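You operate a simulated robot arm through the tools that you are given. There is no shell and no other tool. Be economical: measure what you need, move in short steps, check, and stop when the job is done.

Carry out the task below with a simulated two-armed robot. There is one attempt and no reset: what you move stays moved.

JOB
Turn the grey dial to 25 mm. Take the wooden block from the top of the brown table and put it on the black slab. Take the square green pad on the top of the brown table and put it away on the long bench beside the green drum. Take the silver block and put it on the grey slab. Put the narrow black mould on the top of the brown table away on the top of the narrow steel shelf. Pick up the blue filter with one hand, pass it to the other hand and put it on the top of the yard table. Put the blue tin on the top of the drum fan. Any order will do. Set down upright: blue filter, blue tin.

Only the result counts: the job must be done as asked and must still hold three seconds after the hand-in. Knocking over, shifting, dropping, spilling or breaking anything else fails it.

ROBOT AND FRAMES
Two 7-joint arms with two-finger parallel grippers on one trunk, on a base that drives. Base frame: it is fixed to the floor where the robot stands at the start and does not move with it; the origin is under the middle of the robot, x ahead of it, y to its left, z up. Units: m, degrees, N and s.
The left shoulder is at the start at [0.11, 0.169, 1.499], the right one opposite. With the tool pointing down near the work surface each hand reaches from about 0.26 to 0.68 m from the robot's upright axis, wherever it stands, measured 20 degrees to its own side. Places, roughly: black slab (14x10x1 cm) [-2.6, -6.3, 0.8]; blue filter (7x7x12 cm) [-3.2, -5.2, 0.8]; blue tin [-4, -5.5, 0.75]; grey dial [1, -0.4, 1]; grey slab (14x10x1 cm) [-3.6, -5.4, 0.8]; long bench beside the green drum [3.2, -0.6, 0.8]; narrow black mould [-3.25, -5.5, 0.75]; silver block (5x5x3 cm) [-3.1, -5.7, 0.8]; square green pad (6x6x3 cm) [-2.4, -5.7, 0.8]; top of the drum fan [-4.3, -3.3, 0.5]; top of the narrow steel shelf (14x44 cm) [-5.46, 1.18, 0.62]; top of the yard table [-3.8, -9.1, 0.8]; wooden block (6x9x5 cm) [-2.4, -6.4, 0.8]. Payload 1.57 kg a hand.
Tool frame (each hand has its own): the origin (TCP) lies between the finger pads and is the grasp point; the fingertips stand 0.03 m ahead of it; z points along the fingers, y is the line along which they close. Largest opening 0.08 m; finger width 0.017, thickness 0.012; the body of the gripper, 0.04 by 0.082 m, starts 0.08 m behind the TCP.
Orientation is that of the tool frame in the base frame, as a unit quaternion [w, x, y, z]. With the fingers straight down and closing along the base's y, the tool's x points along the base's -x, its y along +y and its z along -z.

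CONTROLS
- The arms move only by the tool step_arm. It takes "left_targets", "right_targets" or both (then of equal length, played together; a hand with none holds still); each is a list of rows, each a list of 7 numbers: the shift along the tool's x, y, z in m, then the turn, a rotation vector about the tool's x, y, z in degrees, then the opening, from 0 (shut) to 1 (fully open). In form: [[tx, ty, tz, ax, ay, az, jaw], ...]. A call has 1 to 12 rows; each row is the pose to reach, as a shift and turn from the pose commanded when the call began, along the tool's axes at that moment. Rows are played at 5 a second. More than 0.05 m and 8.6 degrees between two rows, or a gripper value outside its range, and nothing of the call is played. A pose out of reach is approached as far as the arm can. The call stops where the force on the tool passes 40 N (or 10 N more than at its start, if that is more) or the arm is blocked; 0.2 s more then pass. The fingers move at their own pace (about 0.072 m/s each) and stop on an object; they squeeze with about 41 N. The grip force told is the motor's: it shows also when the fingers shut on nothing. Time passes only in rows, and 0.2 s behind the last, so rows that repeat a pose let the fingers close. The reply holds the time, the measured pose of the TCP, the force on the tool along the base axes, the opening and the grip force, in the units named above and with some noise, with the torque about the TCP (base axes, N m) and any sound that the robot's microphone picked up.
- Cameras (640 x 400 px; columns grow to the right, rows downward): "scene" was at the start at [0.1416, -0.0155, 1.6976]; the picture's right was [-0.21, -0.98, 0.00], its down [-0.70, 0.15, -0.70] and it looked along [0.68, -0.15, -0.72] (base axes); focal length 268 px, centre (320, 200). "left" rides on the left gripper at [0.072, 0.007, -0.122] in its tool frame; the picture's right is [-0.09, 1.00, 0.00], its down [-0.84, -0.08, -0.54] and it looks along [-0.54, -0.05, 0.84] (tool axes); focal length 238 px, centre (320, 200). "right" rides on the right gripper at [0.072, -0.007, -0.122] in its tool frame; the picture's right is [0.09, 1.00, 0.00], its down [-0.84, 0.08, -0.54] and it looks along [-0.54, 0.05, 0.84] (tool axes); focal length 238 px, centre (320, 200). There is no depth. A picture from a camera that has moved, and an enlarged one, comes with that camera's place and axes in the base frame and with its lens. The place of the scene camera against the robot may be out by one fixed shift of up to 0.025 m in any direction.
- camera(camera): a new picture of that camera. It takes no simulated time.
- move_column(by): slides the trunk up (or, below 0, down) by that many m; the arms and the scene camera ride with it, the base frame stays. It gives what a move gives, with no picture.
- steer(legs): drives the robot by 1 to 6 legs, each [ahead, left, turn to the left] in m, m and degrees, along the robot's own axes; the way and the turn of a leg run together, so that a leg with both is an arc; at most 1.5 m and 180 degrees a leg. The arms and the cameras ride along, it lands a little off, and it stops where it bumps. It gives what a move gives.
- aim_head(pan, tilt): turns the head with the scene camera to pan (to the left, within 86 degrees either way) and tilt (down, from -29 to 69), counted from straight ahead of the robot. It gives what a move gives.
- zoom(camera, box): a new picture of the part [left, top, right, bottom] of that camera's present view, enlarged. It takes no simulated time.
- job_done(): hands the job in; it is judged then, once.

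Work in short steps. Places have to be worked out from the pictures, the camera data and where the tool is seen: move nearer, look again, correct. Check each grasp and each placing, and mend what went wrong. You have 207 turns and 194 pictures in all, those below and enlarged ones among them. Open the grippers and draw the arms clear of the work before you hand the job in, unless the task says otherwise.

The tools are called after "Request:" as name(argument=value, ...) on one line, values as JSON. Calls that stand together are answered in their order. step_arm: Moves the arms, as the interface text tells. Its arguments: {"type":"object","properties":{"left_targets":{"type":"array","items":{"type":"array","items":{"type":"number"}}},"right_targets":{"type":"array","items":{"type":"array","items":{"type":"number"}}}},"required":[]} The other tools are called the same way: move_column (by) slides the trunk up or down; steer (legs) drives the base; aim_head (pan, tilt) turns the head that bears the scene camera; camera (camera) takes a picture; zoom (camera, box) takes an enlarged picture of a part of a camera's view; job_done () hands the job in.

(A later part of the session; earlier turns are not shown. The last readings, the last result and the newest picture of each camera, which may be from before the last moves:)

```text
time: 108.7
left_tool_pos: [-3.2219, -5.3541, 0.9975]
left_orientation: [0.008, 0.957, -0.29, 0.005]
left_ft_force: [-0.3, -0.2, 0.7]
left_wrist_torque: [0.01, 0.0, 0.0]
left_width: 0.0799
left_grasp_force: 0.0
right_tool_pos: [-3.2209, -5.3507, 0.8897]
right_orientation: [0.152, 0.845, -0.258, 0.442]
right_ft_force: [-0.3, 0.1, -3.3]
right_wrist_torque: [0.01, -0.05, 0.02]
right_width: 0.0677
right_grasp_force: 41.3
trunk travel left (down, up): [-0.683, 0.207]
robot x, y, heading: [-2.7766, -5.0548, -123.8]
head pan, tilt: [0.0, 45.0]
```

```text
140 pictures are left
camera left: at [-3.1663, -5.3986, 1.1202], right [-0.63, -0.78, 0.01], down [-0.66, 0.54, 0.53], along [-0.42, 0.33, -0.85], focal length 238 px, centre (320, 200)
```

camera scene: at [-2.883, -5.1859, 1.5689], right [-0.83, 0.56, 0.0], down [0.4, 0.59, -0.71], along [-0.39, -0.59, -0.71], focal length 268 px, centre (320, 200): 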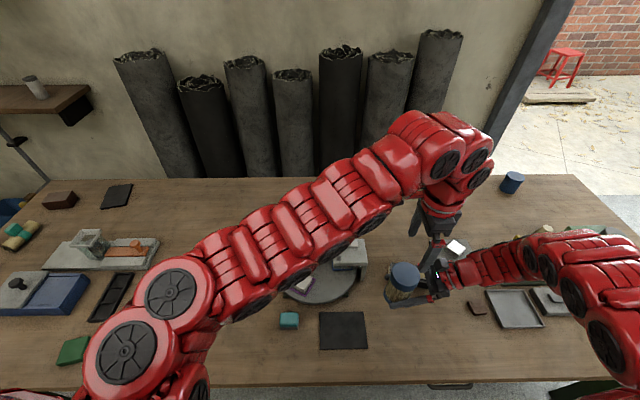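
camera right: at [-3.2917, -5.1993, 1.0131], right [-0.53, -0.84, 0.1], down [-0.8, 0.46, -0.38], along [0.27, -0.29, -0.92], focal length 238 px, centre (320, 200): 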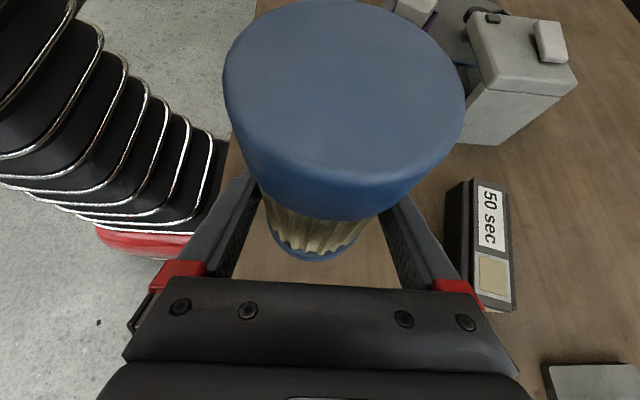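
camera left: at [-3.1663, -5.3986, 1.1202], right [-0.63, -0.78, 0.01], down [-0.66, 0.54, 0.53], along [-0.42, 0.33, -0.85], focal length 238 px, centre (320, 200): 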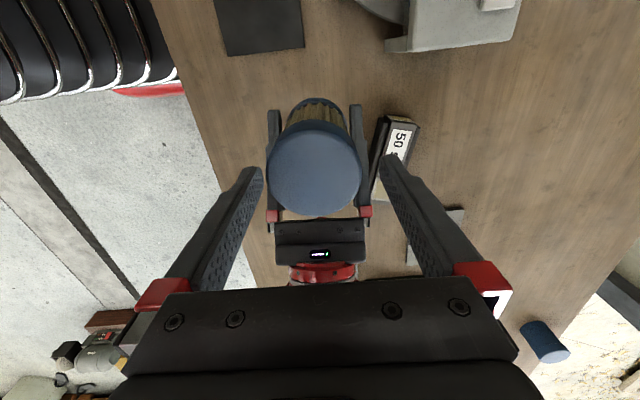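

Aligned. Final descent to 0.947 and close the left hand.

Request:
step_arm(left_targets=[[0, 0, 0.03, 0, 0, 0, 1], [0, 0, 0.051, 0, 0, 0, 1], [0, 0, 0.051, 0, 0, 0, 0.4], [0, 0, 0.051, 0, 0, 0, 0], [0, 0, 0.051, 0, 0, 0, 0], [0, 0, 0.051, 0, 0, 0, 0]])

Request:
camera(camera="left")

```text
time: 110.0
left_tool_pos: [-3.2224, -5.3507, 0.9476]
left_orientation: [0.006, 0.957, -0.29, 0.006]
left_ft_force: [21.6, 27.7, 6.3]
left_wrist_torque: [0.21, -0.46, -0.15]
left_width: 0.0677
left_grasp_force: 40.9
right_tool_pos: [-3.2226, -5.3527, 0.8892]
right_orientation: [0.153, 0.846, -0.26, 0.44]
right_ft_force: [-20.5, -26.7, -8.7]
right_wrist_torque: [1.33, -0.78, 0.12]
right_width: 0.0677
right_grasp_force: 40.9
trunk travel left (down, up): [-0.683, 0.207]
robot x, y, heading: [-2.7767, -5.0546, -123.7]
head pan, tilt: [0.0, 45.0]
```

```text
139 pictures are left
camera left: at [-3.1663, -5.3965, 1.0703], right [-0.63, -0.78, 0.01], down [-0.66, 0.54, 0.53], along [-0.41, 0.33, -0.85], focal length 238 px, centre (320, 200)
```

left: 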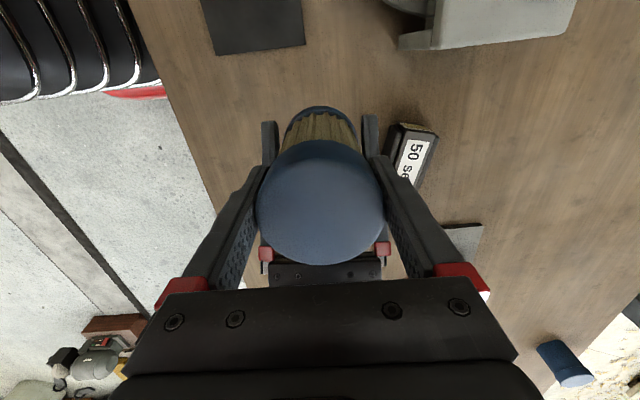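

Both hands hold the filter. I open the right hand and back it away along its own axis.

Request:
step_arm(right_targets=[[0, 0, 0, 0, 0, 0, 0.5], [0, 0, 0, 0, 0, 0, 1], [0, 0, 0, 0, 0, 0, 1], [0, 0, -0.03, 0, 0, 0, 1], [0, 0, -0.06, 0, 0, 0, 1], [0, 0, -0.1, 0, 0, 0, 1], [0, 0, -0.14, 0, 0, 0, 1], [0, 0, -0.18, 0, 0, 0, 1]])

Request:
camera(camera="right")

Request:
camera(camera="left")

```text
time: 111.8
left_tool_pos: [-3.2234, -5.3547, 0.948]
left_orientation: [0.008, 0.957, -0.29, 0.005]
left_ft_force: [0.3, 0.2, -0.1]
left_wrist_torque: [-0.02, -0.02, -0.03]
left_width: 0.0674
left_grasp_force: 40.5
right_tool_pos: [-3.3433, -5.2623, 0.9919]
right_orientation: [0.152, 0.845, -0.26, 0.442]
right_ft_force: [-1.1, 0.2, -0.2]
right_wrist_torque: [-0.02, -0.06, -0.01]
right_width: 0.0801
right_grasp_force: 0.0
trunk travel left (down, up): [-0.683, 0.207]
robot x, y, heading: [-2.7749, -5.0561, -123.7]
head pan, tilt: [0.0, 45.0]
```

```text
138 pictures are left
camera right: at [-3.387, -5.2212, 1.1201], right [-0.53, -0.84, 0.1], down [-0.8, 0.46, -0.38], along [0.28, -0.29, -0.92], focal length 238 px, centre (320, 200)
```

right: 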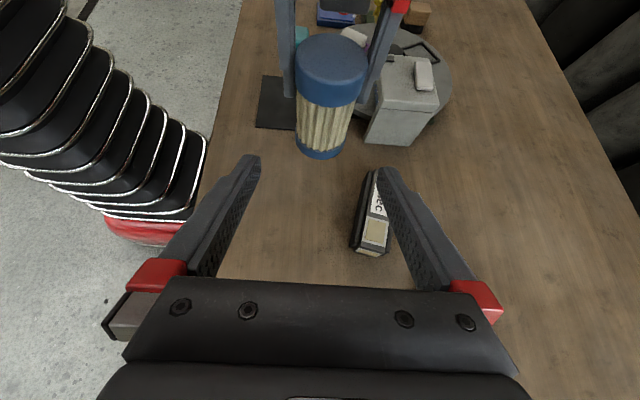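

```text
137 pictures are left
camera left: at [-3.1673, -5.3982, 1.0706], right [-0.63, -0.78, 0.01], down [-0.66, 0.54, 0.53], along [-0.42, 0.33, -0.85], focal length 238 px, centre (320, 200)
```

left: 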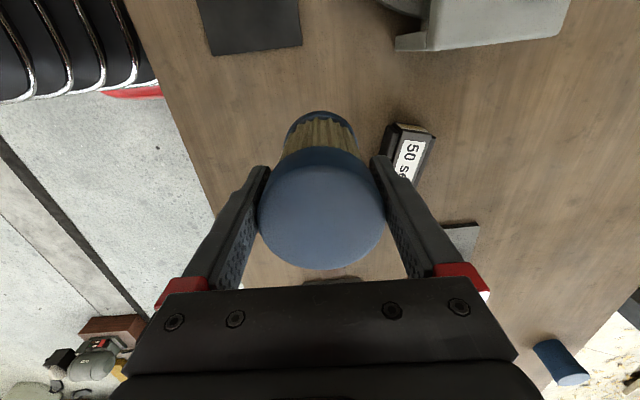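

Handover complete. I raise the trunk, return the right tool to vertical and undo its yaw.

Request:
move_column(by=0.12)

Request:
step_arm(right_targets=[[0, 0, 0, 0, -8.2, 0, 1], [0, 0, 0, 0, -16.4, 0, 1], [0, 0, 0, 0, -24.6, 0, 1], [0, 0, 0, 0, -32.8, 0, 1], [0, 0, 0, 0, -41, 0, 1], [0, 0, 0, 0, -49, 0, 1], [0, 0, 0, 0, -56, 0, 1]])

Request:
step_arm(right_targets=[[0, 0, 0, 0, 0, -8.2, 1], [0, 0, 0, 0, 0, -16.4, 1], [0, 0, 0, 0, 0, -24.6, 1], [0, 0, 0, 0, 0, -32.8, 1], [0, 0, 0, 0, 0, -41, 1], [0, 0, 0, 0, 0, -49.2, 1], [0, 0, 0, 0, 0, -57.4, 1], [0, 0, 0, 0, 0, -65.6, 1], [0, 0, 0, 0, 0, -73.8, 1], [0, 0, 0, 0, 0, -82, 1], [0, 0, 0, 0, 0, -90, 1]])

Request:
aim_head(pan=-80, tilt=50)

Request:
camera(camera="scene")

```text
time: 113.3
left_tool_pos: [-3.2243, -5.3542, 1.0681]
left_orientation: [0.008, 0.957, -0.29, 0.005]
left_ft_force: [0.3, 0.0, -2.2]
left_wrist_torque: [0.0, -0.03, -0.01]
left_width: 0.0671
left_grasp_force: 40.5
right_tool_pos: [-3.3421, -5.2637, 1.112]
right_orientation: [0.152, 0.845, -0.259, 0.442]
right_ft_force: [-0.1, 0.2, 0.3]
right_wrist_torque: [0.01, 0.0, 0.0]
right_width: 0.0801
right_grasp_force: 0.1
trunk travel left (down, up): [-0.803, 0.087]
robot x, y, heading: [-2.7715, -5.0521, -124.1]
head pan, tilt: [0.0, 45.0]
```

```text
time: 115.0
left_tool_pos: [-3.2221, -5.3552, 1.069]
left_orientation: [0.007, 0.957, -0.289, 0.005]
left_ft_force: [0.4, -0.1, -2.4]
left_wrist_torque: [0.0, -0.03, -0.01]
left_width: 0.0676
left_grasp_force: 40.6
right_tool_pos: [-3.4447, -5.3273, 1.1204]
right_orientation: [0.01, 0.953, -0.301, -0.007]
right_ft_force: [0.2, 0.1, 0.2]
right_wrist_torque: [0.0, 0.0, 0.0]
right_width: 0.0799
right_grasp_force: 0.1
right hand out of reach, approached as far as the arm can: row 2, 3, 4, 5, 6, 7
trunk travel left (down, up): [-0.803, 0.087]
robot x, y, heading: [-2.7722, -5.0566, -123.9]
head pan, tilt: [0.0, 45.0]
```

```text
time: 117.3
left_tool_pos: [-3.2226, -5.3548, 1.0686]
left_orientation: [0.007, 0.957, -0.289, 0.005]
left_ft_force: [0.3, 0.1, -2.0]
left_wrist_torque: [0.0, -0.04, -0.02]
left_width: 0.0673
left_grasp_force: 40.9
right_tool_pos: [-3.4482, -5.325, 1.1186]
right_orientation: [0.003, 0.887, 0.462, -0.014]
right_ft_force: [0.3, -0.2, 0.2]
right_wrist_torque: [0.0, 0.0, 0.03]
right_width: 0.08
right_grasp_force: 0.0
trunk travel left (down, up): [-0.803, 0.087]
robot x, y, heading: [-2.7735, -5.0589, -124.1]
head pan, tilt: [0.0, 45.0]
```

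```text
time: 118.9
left_tool_pos: [-3.2231, -5.3542, 1.069]
left_orientation: [0.008, 0.957, -0.29, 0.004]
left_ft_force: [-1.1, 0.4, -2.5]
left_wrist_torque: [-0.01, -0.03, 0.02]
left_width: 0.0674
left_grasp_force: 41.0
right_tool_pos: [-3.4476, -5.3243, 1.1181]
right_orientation: [0.004, 0.887, 0.461, -0.015]
right_ft_force: [0.8, -0.7, -1.1]
right_wrist_torque: [0.03, 0.02, -0.04]
right_width: 0.0801
right_grasp_force: 0.0
trunk travel left (down, up): [-0.803, 0.087]
robot x, y, heading: [-2.775, -5.0531, -124.0]
head pan, tilt: [-80.0, 50.0]
```

```text
136 pictures are left
camera scene: at [-2.907, -5.0876, 1.682], right [0.41, 0.91, 0.0], down [0.7, -0.31, -0.64], along [-0.59, 0.26, -0.77], focal length 268 px, centre (320, 200)
```

scene: 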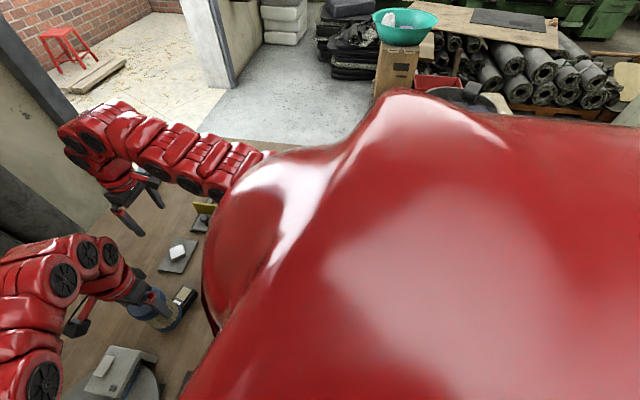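

Now shift the left hand with the filter to its own side, then drive round toward the table's right end.

Request:
step_arm(left_targets=[[0.04, 0.01, 0, 0, 0, 0, 0], [0.08, 0.02, 0, 0, 0, 0, 0], [0.12, 0.03, 0, 0, 0, 0, 0], [0.16, 0.04, 0, 0, 0, 0, 0], [0.2, 0.05, 0, 0, 0, 0, 0], [0.24, 0.06, 0, 0, 0, 0, 0], [0.28, 0.07, 0, 0, 0, 0, 0], [0.32, 0.08, 0, 0, 0, 0, 0], [0.36, 0.08, 0, 0, 0, 0, 0]])

Request:
steer(legs=[[-0.15, 0, 0], [0, -1.31, 0]])

Request:
camera(camera="scene")

Request:
camera(camera="left")

```text
time: 120.9
left_tool_pos: [-3.0061, -5.6786, 1.0691]
left_orientation: [0.006, 0.957, -0.291, 0.003]
left_ft_force: [0.4, 0.3, -2.0]
left_wrist_torque: [-0.03, 0.0, -0.02]
left_width: 0.0673
left_grasp_force: 40.9
left hand out of reach, approached as far as the arm can: row 1, 2, 3, 4, 5, 6, 7, 8, 9
right_tool_pos: [-3.4464, -5.325, 1.1205]
right_orientation: [0.002, 0.887, 0.461, -0.015]
right_ft_force: [0.8, -0.3, 0.1]
right_wrist_torque: [0.05, 0.03, 0.0]
right_width: 0.0798
right_grasp_force: 0.0
trunk travel left (down, up): [-0.803, 0.087]
robot x, y, heading: [-2.7762, -5.0519, -124.0]
head pan, tilt: [-80.0, 50.0]
```

```text
time: 128.4
left_tool_pos: [-4.0099, -4.8242, 1.0683]
left_orientation: [0.006, 0.958, -0.286, 0.005]
left_ft_force: [-0.4, 0.1, -3.3]
left_wrist_torque: [0.01, -0.01, -0.01]
left_width: 0.0672
left_grasp_force: 40.3
right_tool_pos: [-4.4528, -4.474, 1.1195]
right_orientation: [0.003, 0.885, 0.466, -0.014]
right_ft_force: [-0.8, -0.6, 0.5]
right_wrist_torque: [0.01, 0.01, 0.02]
right_width: 0.08
right_grasp_force: 0.1
trunk travel left (down, up): [-0.803, 0.087]
robot x, y, heading: [-3.7821, -4.198, -123.4]
head pan, tilt: [-80.0, 50.0]
```

```text
135 pictures are left
camera scene: at [-3.9135, -4.2332, 1.682], right [0.4, 0.92, 0.0], down [0.7, -0.3, -0.64], along [-0.59, 0.26, -0.77], focal length 268 px, centre (320, 200)
```

scene: 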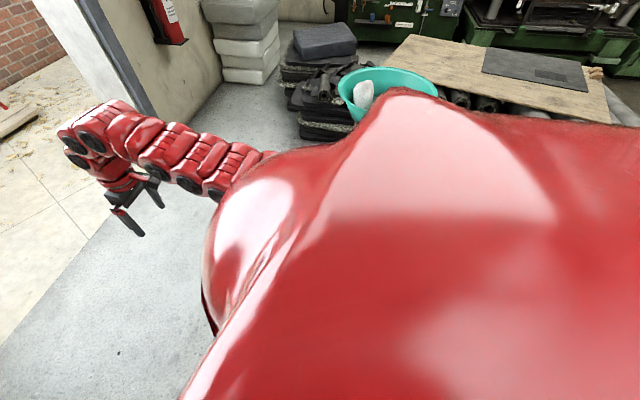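

```text
134 pictures are left
camera left: at [-3.9531, -4.8682, 1.1912], right [-0.62, -0.78, 0.01], down [-0.66, 0.53, 0.53], along [-0.42, 0.33, -0.85], focal length 238 px, centre (320, 200)
```

left: 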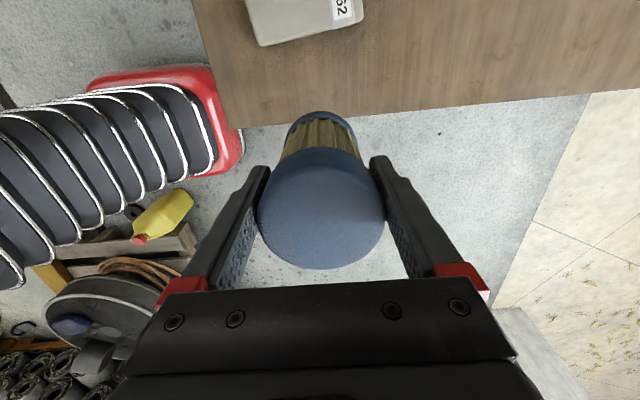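

Base, jug and table corner are visible in the left hand view: the jug is close behind-right, so I go forward first, then right, then forward past the table end.

Request:
steer(legs=[[0.17, 0, 0], [0, -0.3, 0], [0.79, -0.25, 0]])

Request:
camera(camera="left")

Request:
aim_head(pan=50, tilt=40)

Request:
camera(camera="scene")

```text
time: 135.5
left_tool_pos: [-5.0164, -5.2934, 1.068]
left_orientation: [0.007, 0.954, -0.3, 0.006]
left_ft_force: [0.4, -0.2, -2.6]
left_wrist_torque: [-0.04, -0.04, 0.01]
left_width: 0.0675
left_grasp_force: 41.5
right_tool_pos: [-5.4487, -4.9325, 1.1187]
right_orientation: [0.004, 0.892, 0.452, -0.015]
right_ft_force: [-0.2, -0.7, -0.3]
right_wrist_torque: [-0.01, -0.03, 0.0]
right_width: 0.0803
right_grasp_force: 0.1
trunk travel left (down, up): [-0.803, 0.087]
robot x, y, heading: [-4.7728, -4.672, -125.1]
head pan, tilt: [-80.0, 50.0]
```

```text
133 pictures are left
camera left: at [-4.9612, -5.3404, 1.1914], right [-0.65, -0.76, 0.01], down [-0.64, 0.55, 0.53], along [-0.41, 0.34, -0.85], focal length 238 px, centre (320, 200)
```

left: 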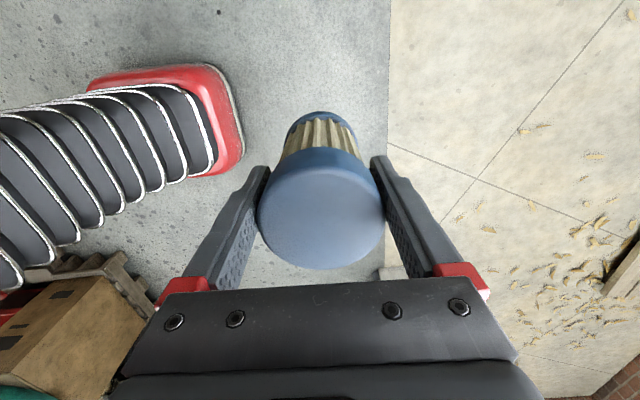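

```text
time: 137.6
left_tool_pos: [-5.0171, -5.2949, 1.069]
left_orientation: [0.005, 0.954, -0.299, 0.005]
left_ft_force: [0.6, -0.6, -2.8]
left_wrist_torque: [0.02, -0.03, 0.03]
left_width: 0.0674
left_grasp_force: 40.9
right_tool_pos: [-5.449, -4.9325, 1.1192]
right_orientation: [0.003, 0.892, 0.452, -0.013]
right_ft_force: [0.3, 0.1, 0.4]
right_wrist_torque: [-0.04, 0.01, 0.01]
right_width: 0.08
right_grasp_force: 0.1
trunk travel left (down, up): [-0.803, 0.087]
robot x, y, heading: [-4.7693, -4.6742, -125.5]
head pan, tilt: [50.0, 40.0]
```

```text
132 pictures are left
camera scene: at [-4.8119, -4.8225, 1.6962], right [-0.97, -0.26, 0.0], down [-0.16, 0.62, -0.77], along [0.2, -0.74, -0.64], focal length 268 px, centre (320, 200)
```

scene: 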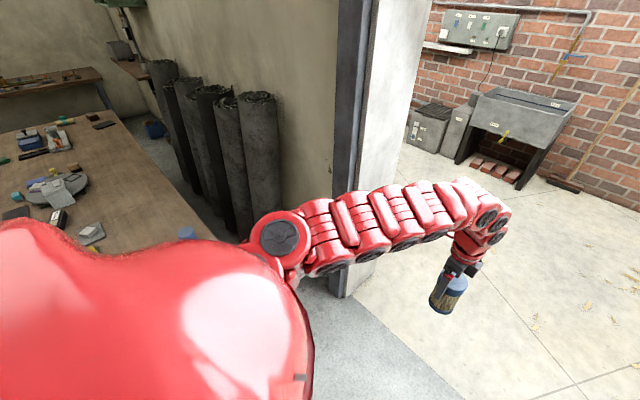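

The jamb is 1.16 m away, enough room to turn. I turn left 91° to face along the table, then look with the right hand camera.

Request:
steer(legs=[[0, 0, 91.5]])

Request:
aim_head(pan=-10, tilt=45)

Request:
camera(camera="scene")

Request:
camera(camera="right")

```text
time: 141.9
left_tool_pos: [-4.1417, -4.8984, 1.0671]
left_orientation: [0.001, 0.878, 0.479, 0.007]
left_ft_force: [-0.4, -1.0, -2.8]
left_wrist_torque: [0.02, 0.04, 0.02]
left_width: 0.0673
left_grasp_force: 41.3
right_tool_pos: [-4.4858, -5.3457, 1.1192]
right_orientation: [0.014, 0.292, 0.956, -0.008]
right_ft_force: [-0.3, -0.2, 0.2]
right_wrist_torque: [-0.01, -0.01, -0.02]
right_width: 0.0798
right_grasp_force: 0.0
trunk travel left (down, up): [-0.803, 0.087]
robot x, y, heading: [-4.7716, -4.6753, -32.9]
head pan, tilt: [50.0, 40.0]
```

```text
time: 143.2
left_tool_pos: [-4.1414, -4.8981, 1.0693]
left_orientation: [0.0, 0.877, 0.48, 0.008]
left_ft_force: [-0.7, 0.7, -3.2]
left_wrist_torque: [0.04, -0.06, -0.02]
left_width: 0.0674
left_grasp_force: 41.3
right_tool_pos: [-4.4861, -5.3444, 1.1193]
right_orientation: [0.014, 0.292, 0.956, -0.007]
right_ft_force: [-0.4, -0.4, -0.6]
right_wrist_torque: [-0.02, 0.0, 0.04]
right_width: 0.08
right_grasp_force: 0.0
trunk travel left (down, up): [-0.803, 0.087]
robot x, y, heading: [-4.7671, -4.6779, -32.9]
head pan, tilt: [-10.0, 45.0]
```

```text
131 pictures are left
camera scene: at [-4.6597, -4.7735, 1.6889], right [-0.68, -0.73, 0.0], down [-0.52, 0.48, -0.71], along [0.52, -0.48, -0.71], focal length 268 px, centre (320, 200)
```

scene: 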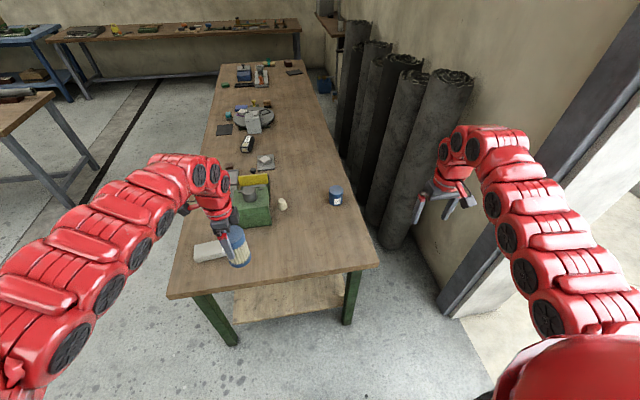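

```text
130 pictures are left
camera right: at [-4.5521, -5.3087, 1.2388], right [0.48, 0.88, -0.01], down [0.73, -0.39, 0.57], along [0.49, -0.28, -0.82], focal length 238 px, centre (320, 200)
```

right: 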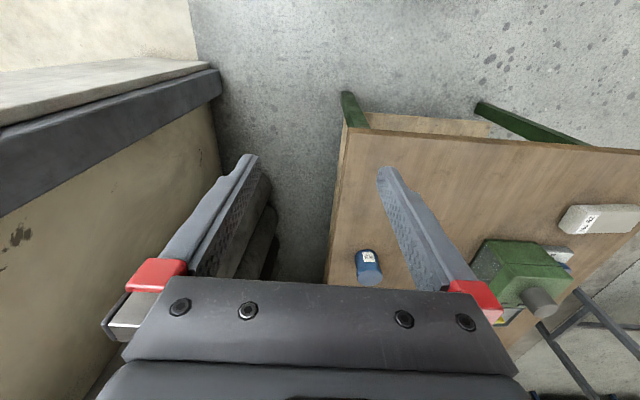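

The tin is at about (−4.036,−5.447). I move the left hand with the filter up and outward so it stays clear, before driving in and lowering the trunk.

Request:
step_arm(left_targets=[[0.02, -0.005, -0.03, 0, 0, 0, 0], [0.04, -0.01, -0.06, 0, 0, 0, 0], [0.06, -0.015, -0.09, 0, 0, 0, 0], [0.09, -0.02, -0.12, 0, 0, 0, 0], [0.12, -0.03, -0.15, 0, 0, 0, 0], [0.15, -0.04, -0.17, 0, 0, 0, 0], [0.18, -0.05, -0.19, 0, 0, 0, 0], [0.21, -0.06, -0.2, 0, 0, 0, 0], [0.24, -0.07, -0.2, 0, 0, 0, 0]])

Request:
steer(legs=[[0.33, 0, -0.7]])

Request:
camera(camera="right")

Request:
camera(camera="scene")

```text
time: 145.2
left_tool_pos: [-4.0557, -4.6612, 1.2344]
left_orientation: [0.002, 0.878, 0.479, 0.008]
left_ft_force: [0.1, -0.2, -2.3]
left_wrist_torque: [0.03, -0.02, 0.03]
left_width: 0.0674
left_grasp_force: 41.3
left hand out of reach, approached as far as the arm can: row 1, 2, 3, 4, 6, 7, 8, 9
right_tool_pos: [-4.4861, -5.3435, 1.1205]
right_orientation: [0.013, 0.293, 0.956, -0.007]
right_ft_force: [-0.1, 0.1, 0.0]
right_wrist_torque: [0.03, -0.03, 0.02]
right_width: 0.08
right_grasp_force: 0.1
trunk travel left (down, up): [-0.803, 0.087]
robot x, y, heading: [-4.7726, -4.679, -32.9]
head pan, tilt: [-10.0, 45.0]
```

```text
time: 147.4
left_tool_pos: [-3.7861, -4.8475, 1.2345]
left_orientation: [0.003, 0.881, 0.473, 0.008]
left_ft_force: [-0.7, 0.8, -2.7]
left_wrist_torque: [0.06, -0.02, -0.01]
left_width: 0.0672
left_grasp_force: 41.0
right_tool_pos: [-4.226, -5.525, 1.1194]
right_orientation: [0.014, 0.299, 0.954, -0.008]
right_ft_force: [0.0, 0.0, -0.3]
right_wrist_torque: [-0.03, -0.01, 0.0]
right_width: 0.0799
right_grasp_force: 0.1
trunk travel left (down, up): [-0.803, 0.087]
robot x, y, heading: [-4.4991, -4.8484, -33.7]
head pan, tilt: [-10.0, 45.0]
```

```text
129 pictures are left
camera right: at [-4.2918, -5.4881, 1.2393], right [0.49, 0.87, -0.01], down [0.72, -0.4, 0.57], along [0.49, -0.29, -0.82], focal length 238 px, centre (320, 200)
```

right: 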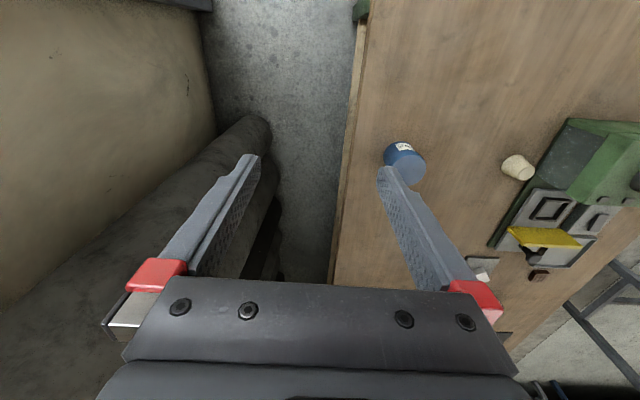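

```text
128 pictures are left
camera scene: at [-4.3924, -4.9515, 1.6891], right [-0.69, -0.72, 0.0], down [-0.51, 0.49, -0.71], along [0.51, -0.49, -0.71], focal length 268 px, centre (320, 200)
```

scene: 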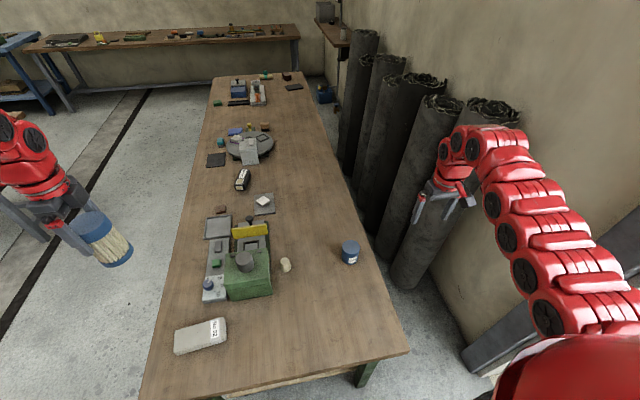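

Drive 3 cm nearer and bring the right hand over the tin at present height.

Request:
steer(legs=[[0.03, 0, 0]])

Request:
step_arm(right_targets=[[0, 0.04, 0, 0, 0, 0, 1], [-0.01, 0.08, 0, 0, 0, 0, 1], [-0.03, 0.12, 0, 0, 0, 0, 1], [-0.05, 0.15, 0, 0, 0, 0, 1], [-0.07, 0.17, 0, 0, 0, 0, 1]])

Request:
move_column(by=-0.18)

Request:
camera(camera="right")

```text
time: 148.2
left_tool_pos: [-3.7648, -4.8612, 1.2364]
left_orientation: [0.004, 0.881, 0.474, 0.009]
left_ft_force: [-0.4, 0.0, -1.8]
left_wrist_torque: [-0.01, -0.03, -0.01]
left_width: 0.0677
left_grasp_force: 40.5
right_tool_pos: [-4.2055, -5.5381, 1.1215]
right_orientation: [0.014, 0.3, 0.954, -0.008]
right_ft_force: [-0.5, 1.0, -0.2]
right_wrist_torque: [-0.02, -0.05, 0.0]
right_width: 0.0804
right_grasp_force: 0.1
trunk travel left (down, up): [-0.803, 0.087]
robot x, y, heading: [-4.478, -4.8714, -33.7]
head pan, tilt: [-10.0, 45.0]
```

```text
time: 149.4
left_tool_pos: [-3.7609, -4.8641, 1.2334]
left_orientation: [0.002, 0.88, 0.474, 0.007]
left_ft_force: [1.3, 0.4, -2.9]
left_wrist_torque: [0.06, -0.01, -0.03]
left_width: 0.0672
left_grasp_force: 40.7
right_tool_pos: [-4.0463, -5.4419, 1.119]
right_orientation: [0.013, 0.3, 0.954, -0.009]
right_ft_force: [0.8, -0.3, 0.3]
right_wrist_torque: [0.0, 0.03, -0.01]
right_width: 0.0799
right_grasp_force: 0.1
right hand out of reach, approached as far as the arm can: row 1, 2, 3
trunk travel left (down, up): [-0.803, 0.087]
robot x, y, heading: [-4.4754, -4.8716, -33.7]
head pan, tilt: [-10.0, 45.0]
```

```text
time: 151.4
left_tool_pos: [-3.761, -4.8639, 1.054]
left_orientation: [0.002, 0.88, 0.474, 0.008]
left_ft_force: [0.5, -0.2, -2.0]
left_wrist_torque: [0.04, -0.04, 0.01]
left_width: 0.0674
left_grasp_force: 40.9
right_tool_pos: [-4.045, -5.4408, 0.9397]
right_orientation: [0.014, 0.299, 0.954, -0.008]
right_ft_force: [0.0, -0.5, -0.3]
right_wrist_torque: [0.0, 0.01, 0.0]
right_width: 0.0801
right_grasp_force: 0.1
trunk travel left (down, up): [-0.623, 0.267]
robot x, y, heading: [-4.4746, -4.8676, -33.6]
head pan, tilt: [-10.0, 45.0]
```

```text
127 pictures are left
camera right: at [-4.1109, -5.404, 1.0587], right [0.49, 0.87, -0.01], down [0.72, -0.4, 0.57], along [0.49, -0.29, -0.82], focal length 238 px, centre (320, 200)
```

right: 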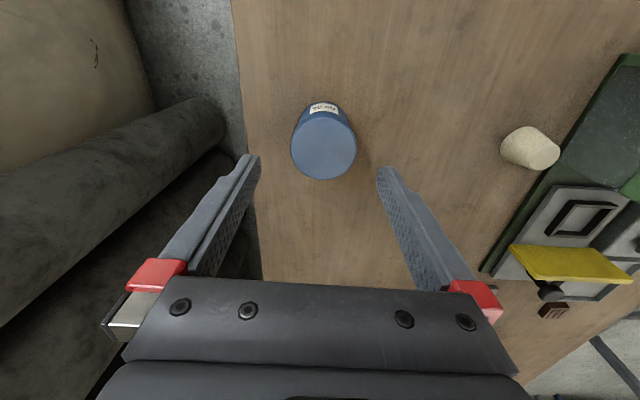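

The tin's top is at about (−4.022,−5.453,0.818), diameter about 68 mm. I centre and descend halfway, then check since clearance is small.

Request:
step_arm(right_targets=[[-0.013, 0.001, 0.02, 0, 0, 0, 1], [-0.026, 0.003, 0.05, 0, 0, 0, 1], [-0.026, 0.003, 0.075, 0, 0, 0, 1]])

Request:
camera(camera="right")

```text
time: 152.2
left_tool_pos: [-3.762, -4.8647, 1.054]
left_orientation: [0.002, 0.88, 0.474, 0.009]
left_ft_force: [0.1, -0.1, -3.4]
left_wrist_torque: [-0.01, -0.01, -0.01]
left_width: 0.0674
left_grasp_force: 40.7
right_tool_pos: [-4.0218, -5.4547, 0.8622]
right_orientation: [0.012, 0.3, 0.954, -0.007]
right_ft_force: [-0.2, -0.5, -0.4]
right_wrist_torque: [0.03, 0.01, 0.01]
right_width: 0.0803
right_grasp_force: 0.0
trunk travel left (down, up): [-0.623, 0.267]
robot x, y, heading: [-4.4736, -4.8678, -33.5]
head pan, tilt: [-10.0, 45.0]
```

```text
126 pictures are left
camera right: at [-4.0867, -5.4176, 0.9821], right [0.49, 0.87, -0.01], down [0.72, -0.4, 0.56], along [0.49, -0.28, -0.83], focal length 238 px, centre (320, 200)
```

right: 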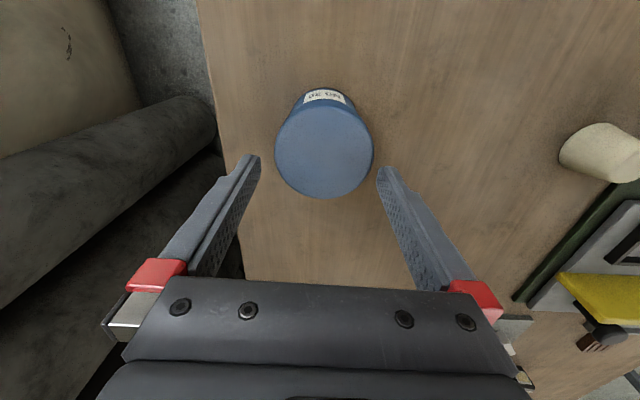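

Tin top centre is at about (−4.028,−5.449). Small correction, then descend and grip.

Request:
step_arm(right_targets=[[0.006, 0.002, 0.02, 0, 0, 0, 1], [0.006, 0.002, 0.045, 0, 0, 0, 1], [0.006, 0.002, 0.065, 0, 0, 0, 1], [0.006, 0.002, 0.065, 0, 0, 0, 0.4], [0.006, 0.002, 0.065, 0, 0, 0, 0], [0.006, 0.002, 0.065, 0, 0, 0, 0]])

Request:
camera(camera="right")

```text
time: 153.6
left_tool_pos: [-3.7617, -4.8658, 1.0535]
left_orientation: [0.002, 0.88, 0.474, 0.008]
left_ft_force: [0.6, -0.4, -3.1]
left_wrist_torque: [0.02, -0.05, -0.01]
left_width: 0.0673
left_grasp_force: 40.8
right_tool_pos: [-4.0217, -5.4533, 0.7994]
right_orientation: [0.013, 0.299, 0.954, -0.008]
right_ft_force: [-0.1, -0.3, -0.7]
right_wrist_torque: [0.01, -0.03, 0.0]
right_width: 0.0673
right_grasp_force: 41.3
trunk travel left (down, up): [-0.623, 0.267]
robot x, y, heading: [-4.4769, -4.8682, -33.6]
head pan, tilt: [-10.0, 45.0]
```

```text
125 pictures are left
camera right: at [-4.088, -5.415, 0.9184], right [0.49, 0.87, -0.01], down [0.72, -0.4, 0.56], along [0.49, -0.29, -0.82], focal length 238 px, centre (320, 200)
```

right: 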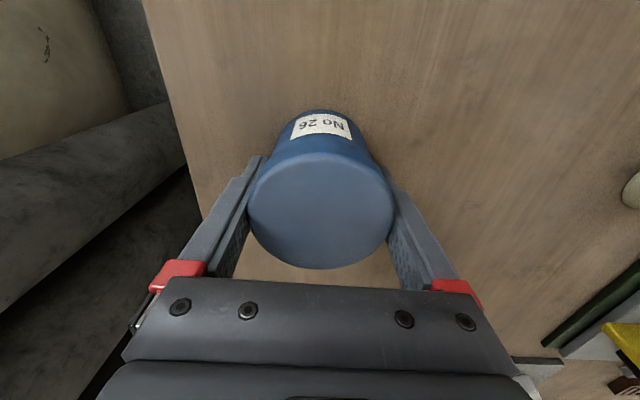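

Gripped. I lift, back out and turn left to face the fan.

Request:
move_column(by=0.2)

Request:
steer(legs=[[-0.42, 0, 0], [0, 0, 100]])

Request:
camera(camera="scene")

Request:
camera(camera="right")

```text
time: 155.8
left_tool_pos: [-3.7612, -4.8634, 1.2527]
left_orientation: [0.002, 0.88, 0.474, 0.008]
left_ft_force: [-0.2, -0.8, -3.4]
left_wrist_torque: [0.02, -0.01, -0.01]
left_width: 0.0673
left_grasp_force: 41.0
right_tool_pos: [-4.023, -5.4529, 0.9986]
right_orientation: [0.013, 0.299, 0.954, -0.007]
right_ft_force: [-0.5, -0.5, -2.2]
right_wrist_torque: [-0.02, 0.0, -0.02]
right_width: 0.0672
right_grasp_force: 40.8
trunk travel left (down, up): [-0.823, 0.067]
robot x, y, heading: [-4.4745, -4.8683, -33.6]
head pan, tilt: [-10.0, 45.0]
```

```text
time: 162.6
left_tool_pos: [-4.9558, -3.9328, 1.2528]
left_orientation: [-0.005, 0.202, 0.979, 0.007]
left_ft_force: [0.4, 0.0, -3.0]
left_wrist_torque: [-0.01, 0.01, -0.01]
left_width: 0.0672
left_grasp_force: 41.0
right_tool_pos: [-4.3314, -4.0881, 0.9995]
right_orientation: [0.014, -0.539, 0.842, 0.005]
right_ft_force: [0.7, 0.1, -2.2]
right_wrist_torque: [0.02, 0.0, -0.01]
right_width: 0.0673
right_grasp_force: 41.0
trunk travel left (down, up): [-0.823, 0.067]
robot x, y, heading: [-4.8267, -4.6381, 66.3]
head pan, tilt: [-10.0, 45.0]
```

```text
124 pictures are left
camera scene: at [-4.7654, -4.4927, 1.7089], right [0.83, -0.55, 0.0], down [-0.39, -0.59, -0.71], along [0.39, 0.59, -0.71], focal length 268 px, centre (320, 200)
```

scene: 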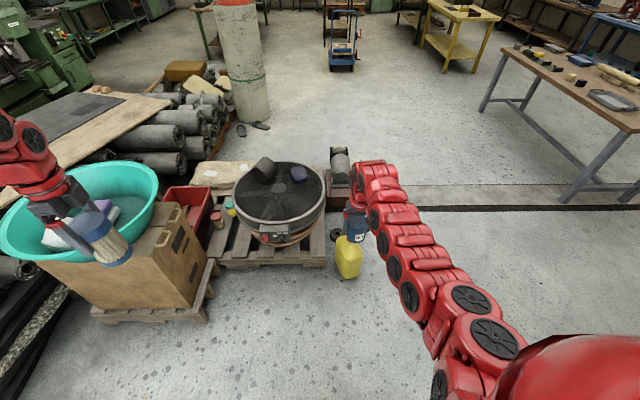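

```text
123 pictures are left
camera right: at [-4.3576, -4.16, 1.1185], right [-0.94, 0.33, -0.01], down [0.27, 0.78, 0.57], along [0.2, 0.53, -0.82], focal length 238 px, centre (320, 200)
```

right: 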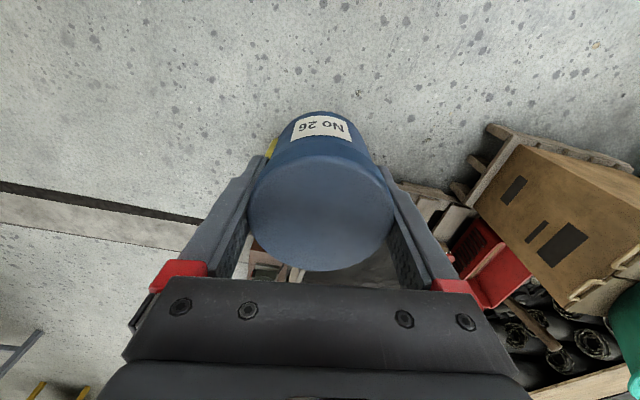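

The fan top is at about (−4.28,−3.28,0.5); its near half is free. I drive up facing it, with the right hand over the free area.

Request:
steer(legs=[[0.35, 0.23, -3], [0.35, 0, 0]])

Request:
camera(camera="scene")

Request:
camera(camera="right")

```text
time: 167.0
left_tool_pos: [-4.8178, -3.2013, 1.2547]
left_orientation: [-0.005, 0.23, 0.973, 0.006]
left_ft_force: [0.2, 0.0, -2.2]
left_wrist_torque: [0.06, 0.03, -0.02]
left_width: 0.0672
left_grasp_force: 40.7
right_tool_pos: [-4.2018, -3.3911, 0.9993]
right_orientation: [0.015, -0.515, 0.857, 0.005]
right_ft_force: [0.5, 1.2, -2.3]
right_wrist_torque: [0.04, 0.0, 0.03]
right_width: 0.0672
right_grasp_force: 40.7
trunk travel left (down, up): [-0.823, 0.067]
robot x, y, heading: [-4.7276, -3.9097, 63.1]
head pan, tilt: [-10.0, 45.0]
```

```text
122 pictures are left
camera scene: at [-4.6599, -3.7715, 1.709], right [0.8, -0.6, 0.0], down [-0.42, -0.57, -0.71], along [0.42, 0.57, -0.71], focal length 268 px, centre (320, 200)
```

scene: 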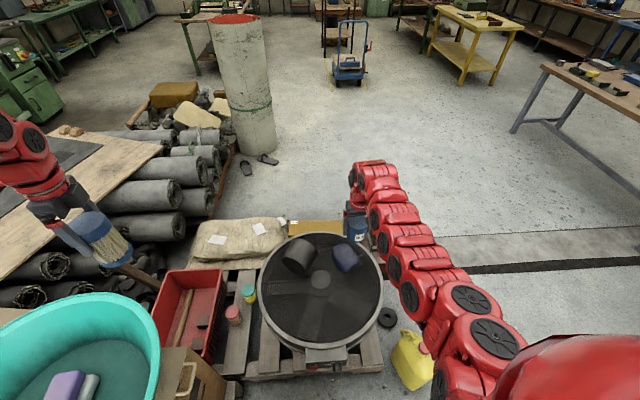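

```text
121 pictures are left
camera right: at [-4.2334, -3.4614, 1.119], right [-0.92, 0.39, -0.01], down [0.31, 0.76, 0.57], along [0.23, 0.52, -0.82], focal length 238 px, centre (320, 200)
```

right: 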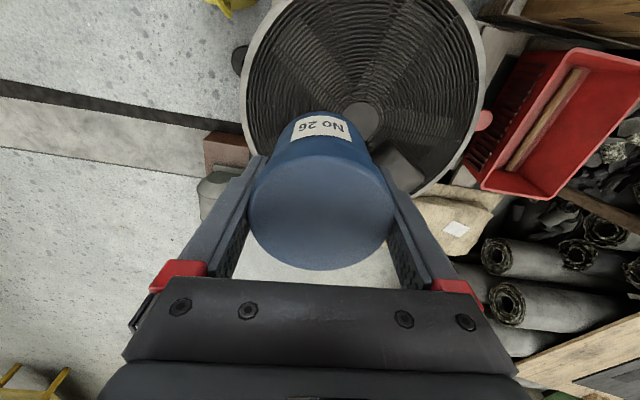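

The hub is at about (−4.254,−3.253). The free spot toward me is about (−4.31,−3.40). I move the tin above it, raise the left hand, and lower the trunk.

Request:
step_arm(right_targets=[[0.014, 0.023, 0, 0, 0, 0, 0], [0.028, 0.046, 0, 0, 0, 0, 0], [0.042, 0.069, 0, 0, 0, 0, 0], [0.057, 0.092, 0, 0, 0, 0, 0]], left_targets=[[0, 0, -0.025, 0, 0, 0, 0], [0, 0, -0.05, 0, 0, 0, 0], [0, 0, -0.075, 0, 0, 0, 0], [0, 0, -0.1, 0, 0, 0, 0]])

Request:
move_column(by=-0.33)

Request:
camera(camera="right")

Request:
camera(camera="scene")

```text
time: 168.0
left_tool_pos: [-4.8167, -3.1683, 1.2694]
left_orientation: [-0.005, 0.23, 0.973, 0.008]
left_ft_force: [0.0, 0.1, -3.2]
left_wrist_torque: [0.0, 0.04, 0.01]
left_width: 0.0673
left_grasp_force: 40.5
left hand out of reach, approached as far as the arm can: row 1, 2, 3, 4
right_tool_pos: [-4.3094, -3.3967, 0.9964]
right_orientation: [0.015, -0.516, 0.856, 0.004]
right_ft_force: [-0.3, -0.6, -3.1]
right_wrist_torque: [0.0, -0.05, 0.02]
right_width: 0.0674
right_grasp_force: 41.0
trunk travel left (down, up): [-0.823, 0.067]
robot x, y, heading: [-4.7273, -3.9068, 63.2]
head pan, tilt: [-10.0, 45.0]
```

```text
time: 171.3
left_tool_pos: [-4.816, -3.1687, 0.9394]
left_orientation: [-0.005, 0.23, 0.973, 0.007]
left_ft_force: [0.3, 0.4, -2.8]
left_wrist_torque: [-0.01, 0.05, -0.01]
left_width: 0.0676
left_grasp_force: 41.3
right_tool_pos: [-4.3089, -3.3971, 0.6657]
right_orientation: [0.013, -0.515, 0.857, 0.005]
right_ft_force: [-0.2, -0.1, -3.3]
right_wrist_torque: [0.05, -0.01, -0.01]
right_width: 0.0675
right_grasp_force: 41.2
trunk travel left (down, up): [-0.493, 0.397]
robot x, y, heading: [-4.7273, -3.9082, 63.1]
head pan, tilt: [-10.0, 45.0]
```

```text
120 pictures are left
camera right: at [-4.3396, -3.4676, 0.7851], right [-0.92, 0.39, -0.01], down [0.31, 0.76, 0.57], along [0.23, 0.52, -0.82], focal length 238 px, centre (320, 200)
```

right: 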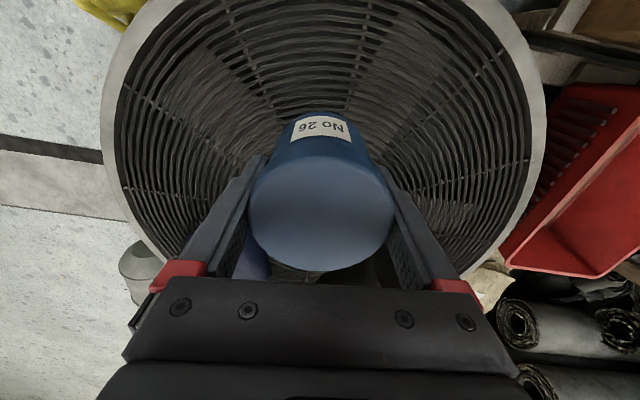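

```text
119 pictures are left
camera scene: at [-4.6595, -3.7708, 1.3789], right [0.8, -0.6, 0.0], down [-0.42, -0.57, -0.71], along [0.42, 0.57, -0.71], focal length 268 px, centre (320, 200)
```

scene: 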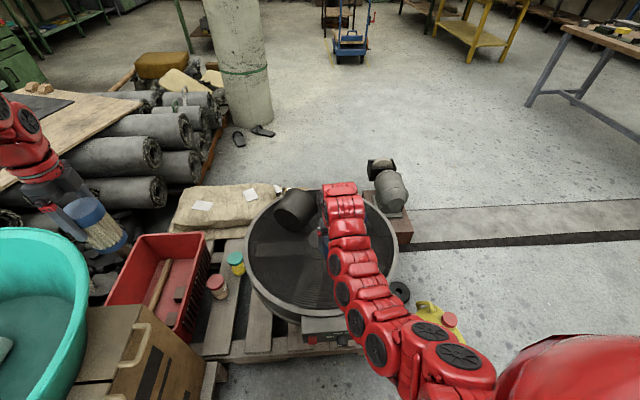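

I descend with the arm in moderate steps, watching for contact.

Request:
step_arm(right_targets=[[0, 0, 0.03, 0, 0, 0, 0], [0, 0, 0.06, 0, 0, 0, 0], [0, 0, 0.085, 0, 0, 0, 0], [0, 0, 0.095, 0, 0, 0, 0], [0, 0, 0.1, 0, 0, 0, 0]])

Request:
camera(camera="right")

```text
time: 172.5
left_tool_pos: [-4.8166, -3.1682, 0.9393]
left_orientation: [-0.005, 0.23, 0.973, 0.006]
left_ft_force: [0.4, -0.3, -3.0]
left_wrist_torque: [0.0, -0.01, -0.01]
left_width: 0.0676
left_grasp_force: 40.1
right_tool_pos: [-4.3059, -3.3957, 0.567]
right_orientation: [0.014, -0.515, 0.857, 0.004]
right_ft_force: [0.6, -0.8, -2.6]
right_wrist_torque: [0.01, -0.01, 0.01]
right_width: 0.0673
right_grasp_force: 40.9
trunk travel left (down, up): [-0.493, 0.397]
robot x, y, heading: [-4.7286, -3.9114, 63.2]
head pan, tilt: [-10.0, 45.0]
```

```text
118 pictures are left
camera right: at [-4.3373, -3.4661, 0.6859], right [-0.92, 0.39, -0.01], down [0.31, 0.76, 0.57], along [0.23, 0.52, -0.82], focal length 238 px, centre (320, 200)
```

right: 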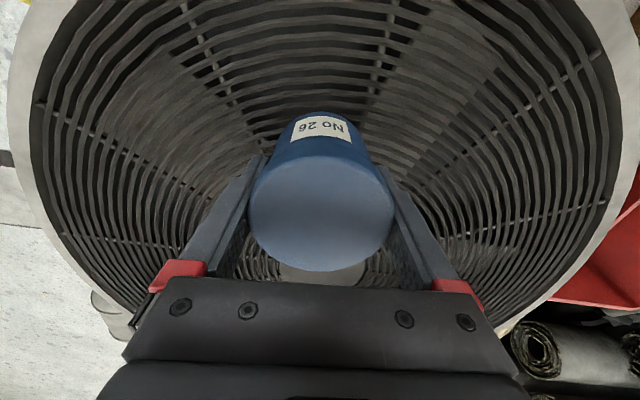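

Still free at bottom z≈0.512. Continue in 5 mm steps until contact.

Request:
step_arm(right_targets=[[0, 0, 0.005, 0, 0, 0, 0], [0, 0, 0.01, 0, 0, 0, 0], [0, 0, 0.015, 0, 0, 0, 0], [0, 0, 0.02, 0, 0, 0, 0], [0, 0, 0.025, 0, 0, 0, 0], [0, 0, 0.03, 0, 0, 0, 0]])

```text
time: 173.9
left_tool_pos: [-4.8176, -3.17, 0.9408]
left_orientation: [-0.005, 0.23, 0.973, 0.009]
left_ft_force: [-0.1, 0.2, -2.4]
left_wrist_torque: [-0.02, 0.02, -0.01]
left_width: 0.0675
left_grasp_force: 40.8
right_tool_pos: [-4.3071, -3.3938, 0.5381]
right_orientation: [0.015, -0.515, 0.857, 0.005]
right_ft_force: [0.6, -1.5, 20.7]
right_wrist_torque: [-0.29, 0.75, 0.04]
right_width: 0.0671
right_grasp_force: 40.5
trunk travel left (down, up): [-0.493, 0.397]
robot x, y, heading: [-4.7278, -3.9097, 62.9]
head pan, tilt: [-10.0, 45.0]
```

Contact at 21 N. I ease 2 mm, release, then rise and check it stands.

Request:
step_arm(right_targets=[[0, 0, -0.003, 0, 0, 0, 0], [0, 0, -0.003, 0, 0, 0, 0.5], [0, 0, -0.003, 0, 0, 0, 1], [0, 0, -0.003, 0, 0, 0, 1], [0, 0, -0.04, 0, 0, 0, 1], [0, 0, -0.08, 0, 0, 0, 1], [0, 0, -0.12, 0, 0, 0, 1]])

Request:
camera(camera="right")

Request:
move_column(by=0.3)

Request:
camera(camera="right")

```text
time: 175.5
left_tool_pos: [-4.8178, -3.1691, 0.9399]
left_orientation: [-0.005, 0.229, 0.973, 0.007]
left_ft_force: [0.6, 1.1, -2.5]
left_wrist_torque: [-0.01, 0.03, 0.02]
left_width: 0.0674
left_grasp_force: 41.5
right_tool_pos: [-4.3099, -3.3959, 0.658]
right_orientation: [0.014, -0.515, 0.857, 0.005]
right_ft_force: [0.4, 0.5, 0.1]
right_wrist_torque: [0.05, 0.05, -0.02]
right_width: 0.08
right_grasp_force: 0.2
trunk travel left (down, up): [-0.493, 0.397]
robot x, y, heading: [-4.7259, -3.9112, 63.2]
head pan, tilt: [-10.0, 45.0]
```

```text
117 pictures are left
camera right: at [-4.3402, -3.4658, 0.7775], right [-0.92, 0.39, -0.01], down [0.31, 0.76, 0.57], along [0.23, 0.52, -0.82], focal length 238 px, centre (320, 200)
```

right: 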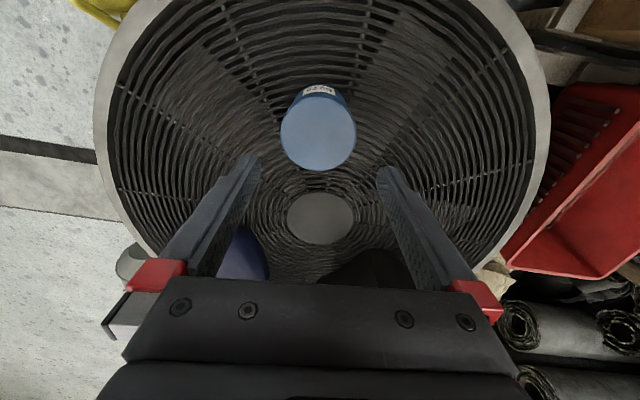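

```text
time: 178.5
left_tool_pos: [-4.8165, -3.1686, 1.2392]
left_orientation: [-0.005, 0.231, 0.973, 0.008]
left_ft_force: [-0.1, 0.1, -3.2]
left_wrist_torque: [-0.01, 0.02, 0.01]
left_width: 0.0672
left_grasp_force: 41.4
right_tool_pos: [-4.309, -3.3961, 0.9582]
right_orientation: [0.014, -0.515, 0.857, 0.004]
right_ft_force: [0.2, -0.5, 0.7]
right_wrist_torque: [0.03, 0.0, 0.0]
right_width: 0.08
right_grasp_force: 0.1
trunk travel left (down, up): [-0.793, 0.097]
robot x, y, heading: [-4.7301, -3.9115, 63.1]
head pan, tilt: [-10.0, 45.0]
```

```text
116 pictures are left
camera right: at [-4.3403, -3.4655, 1.0768], right [-0.92, 0.39, -0.01], down [0.31, 0.76, 0.57], along [0.23, 0.52, -0.82], focal length 238 px, centre (320, 200)
```

right: 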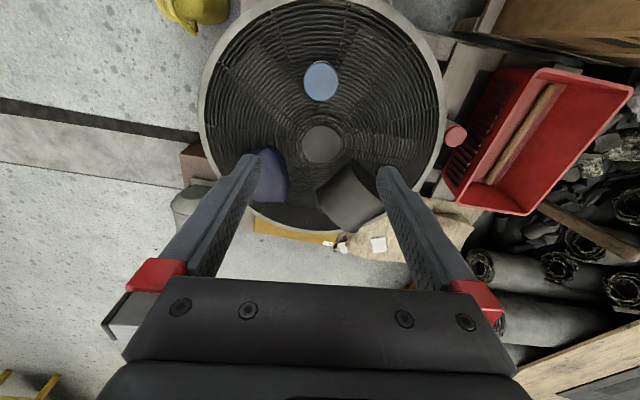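

The tin stands upright on the fan. Next I back away, turn round to face the doorway and look out to the yard.

Request:
steer(legs=[[-0.7, 0, 0], [0, 0, -170]])

Request:
aim_head(pan=0, tilt=20)

Request:
camera(camera="scene")

```text
time: 189.3
left_tool_pos: [-4.8492, -5.2501, 1.2391]
left_orientation: [0.007, 0.987, -0.162, 0.005]
left_ft_force: [0.5, 0.1, -2.2]
left_wrist_torque: [0.02, -0.02, -0.02]
left_width: 0.0673
left_grasp_force: 40.8
right_tool_pos: [-5.3833, -5.0946, 0.958]
right_orientation: [0.005, 0.82, 0.573, -0.014]
right_ft_force: [0.4, -1.0, 0.0]
right_wrist_torque: [-0.02, 0.0, 0.01]
right_width: 0.08
right_grasp_force: 0.1
trunk travel left (down, up): [-0.793, 0.097]
robot x, y, heading: [-5.0404, -4.5287, -109.1]
head pan, tilt: [-10.0, 45.0]
```

```text
time: 190.2
left_tool_pos: [-4.85, -5.2503, 1.2399]
left_orientation: [0.007, 0.987, -0.162, 0.006]
left_ft_force: [-0.3, -0.6, -3.1]
left_wrist_torque: [-0.02, 0.01, 0.02]
left_width: 0.0674
left_grasp_force: 40.4
right_tool_pos: [-5.3828, -5.096, 0.9579]
right_orientation: [0.004, 0.819, 0.573, -0.015]
right_ft_force: [0.1, 1.1, -0.7]
right_wrist_torque: [0.0, 0.04, 0.03]
right_width: 0.0801
right_grasp_force: 0.2
trunk travel left (down, up): [-0.793, 0.097]
robot x, y, heading: [-5.0392, -4.5292, -109.0]
head pan, tilt: [0.0, 20.0]
```

```text
115 pictures are left
camera scene: at [-5.1136, -4.6913, 1.7175], right [-0.95, 0.33, 0.0], down [0.11, 0.32, -0.94], along [-0.31, -0.89, -0.34], focal length 268 px, centre (320, 200)
```

scene: 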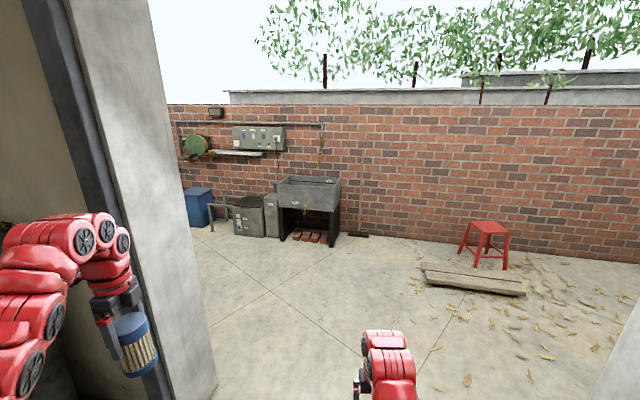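

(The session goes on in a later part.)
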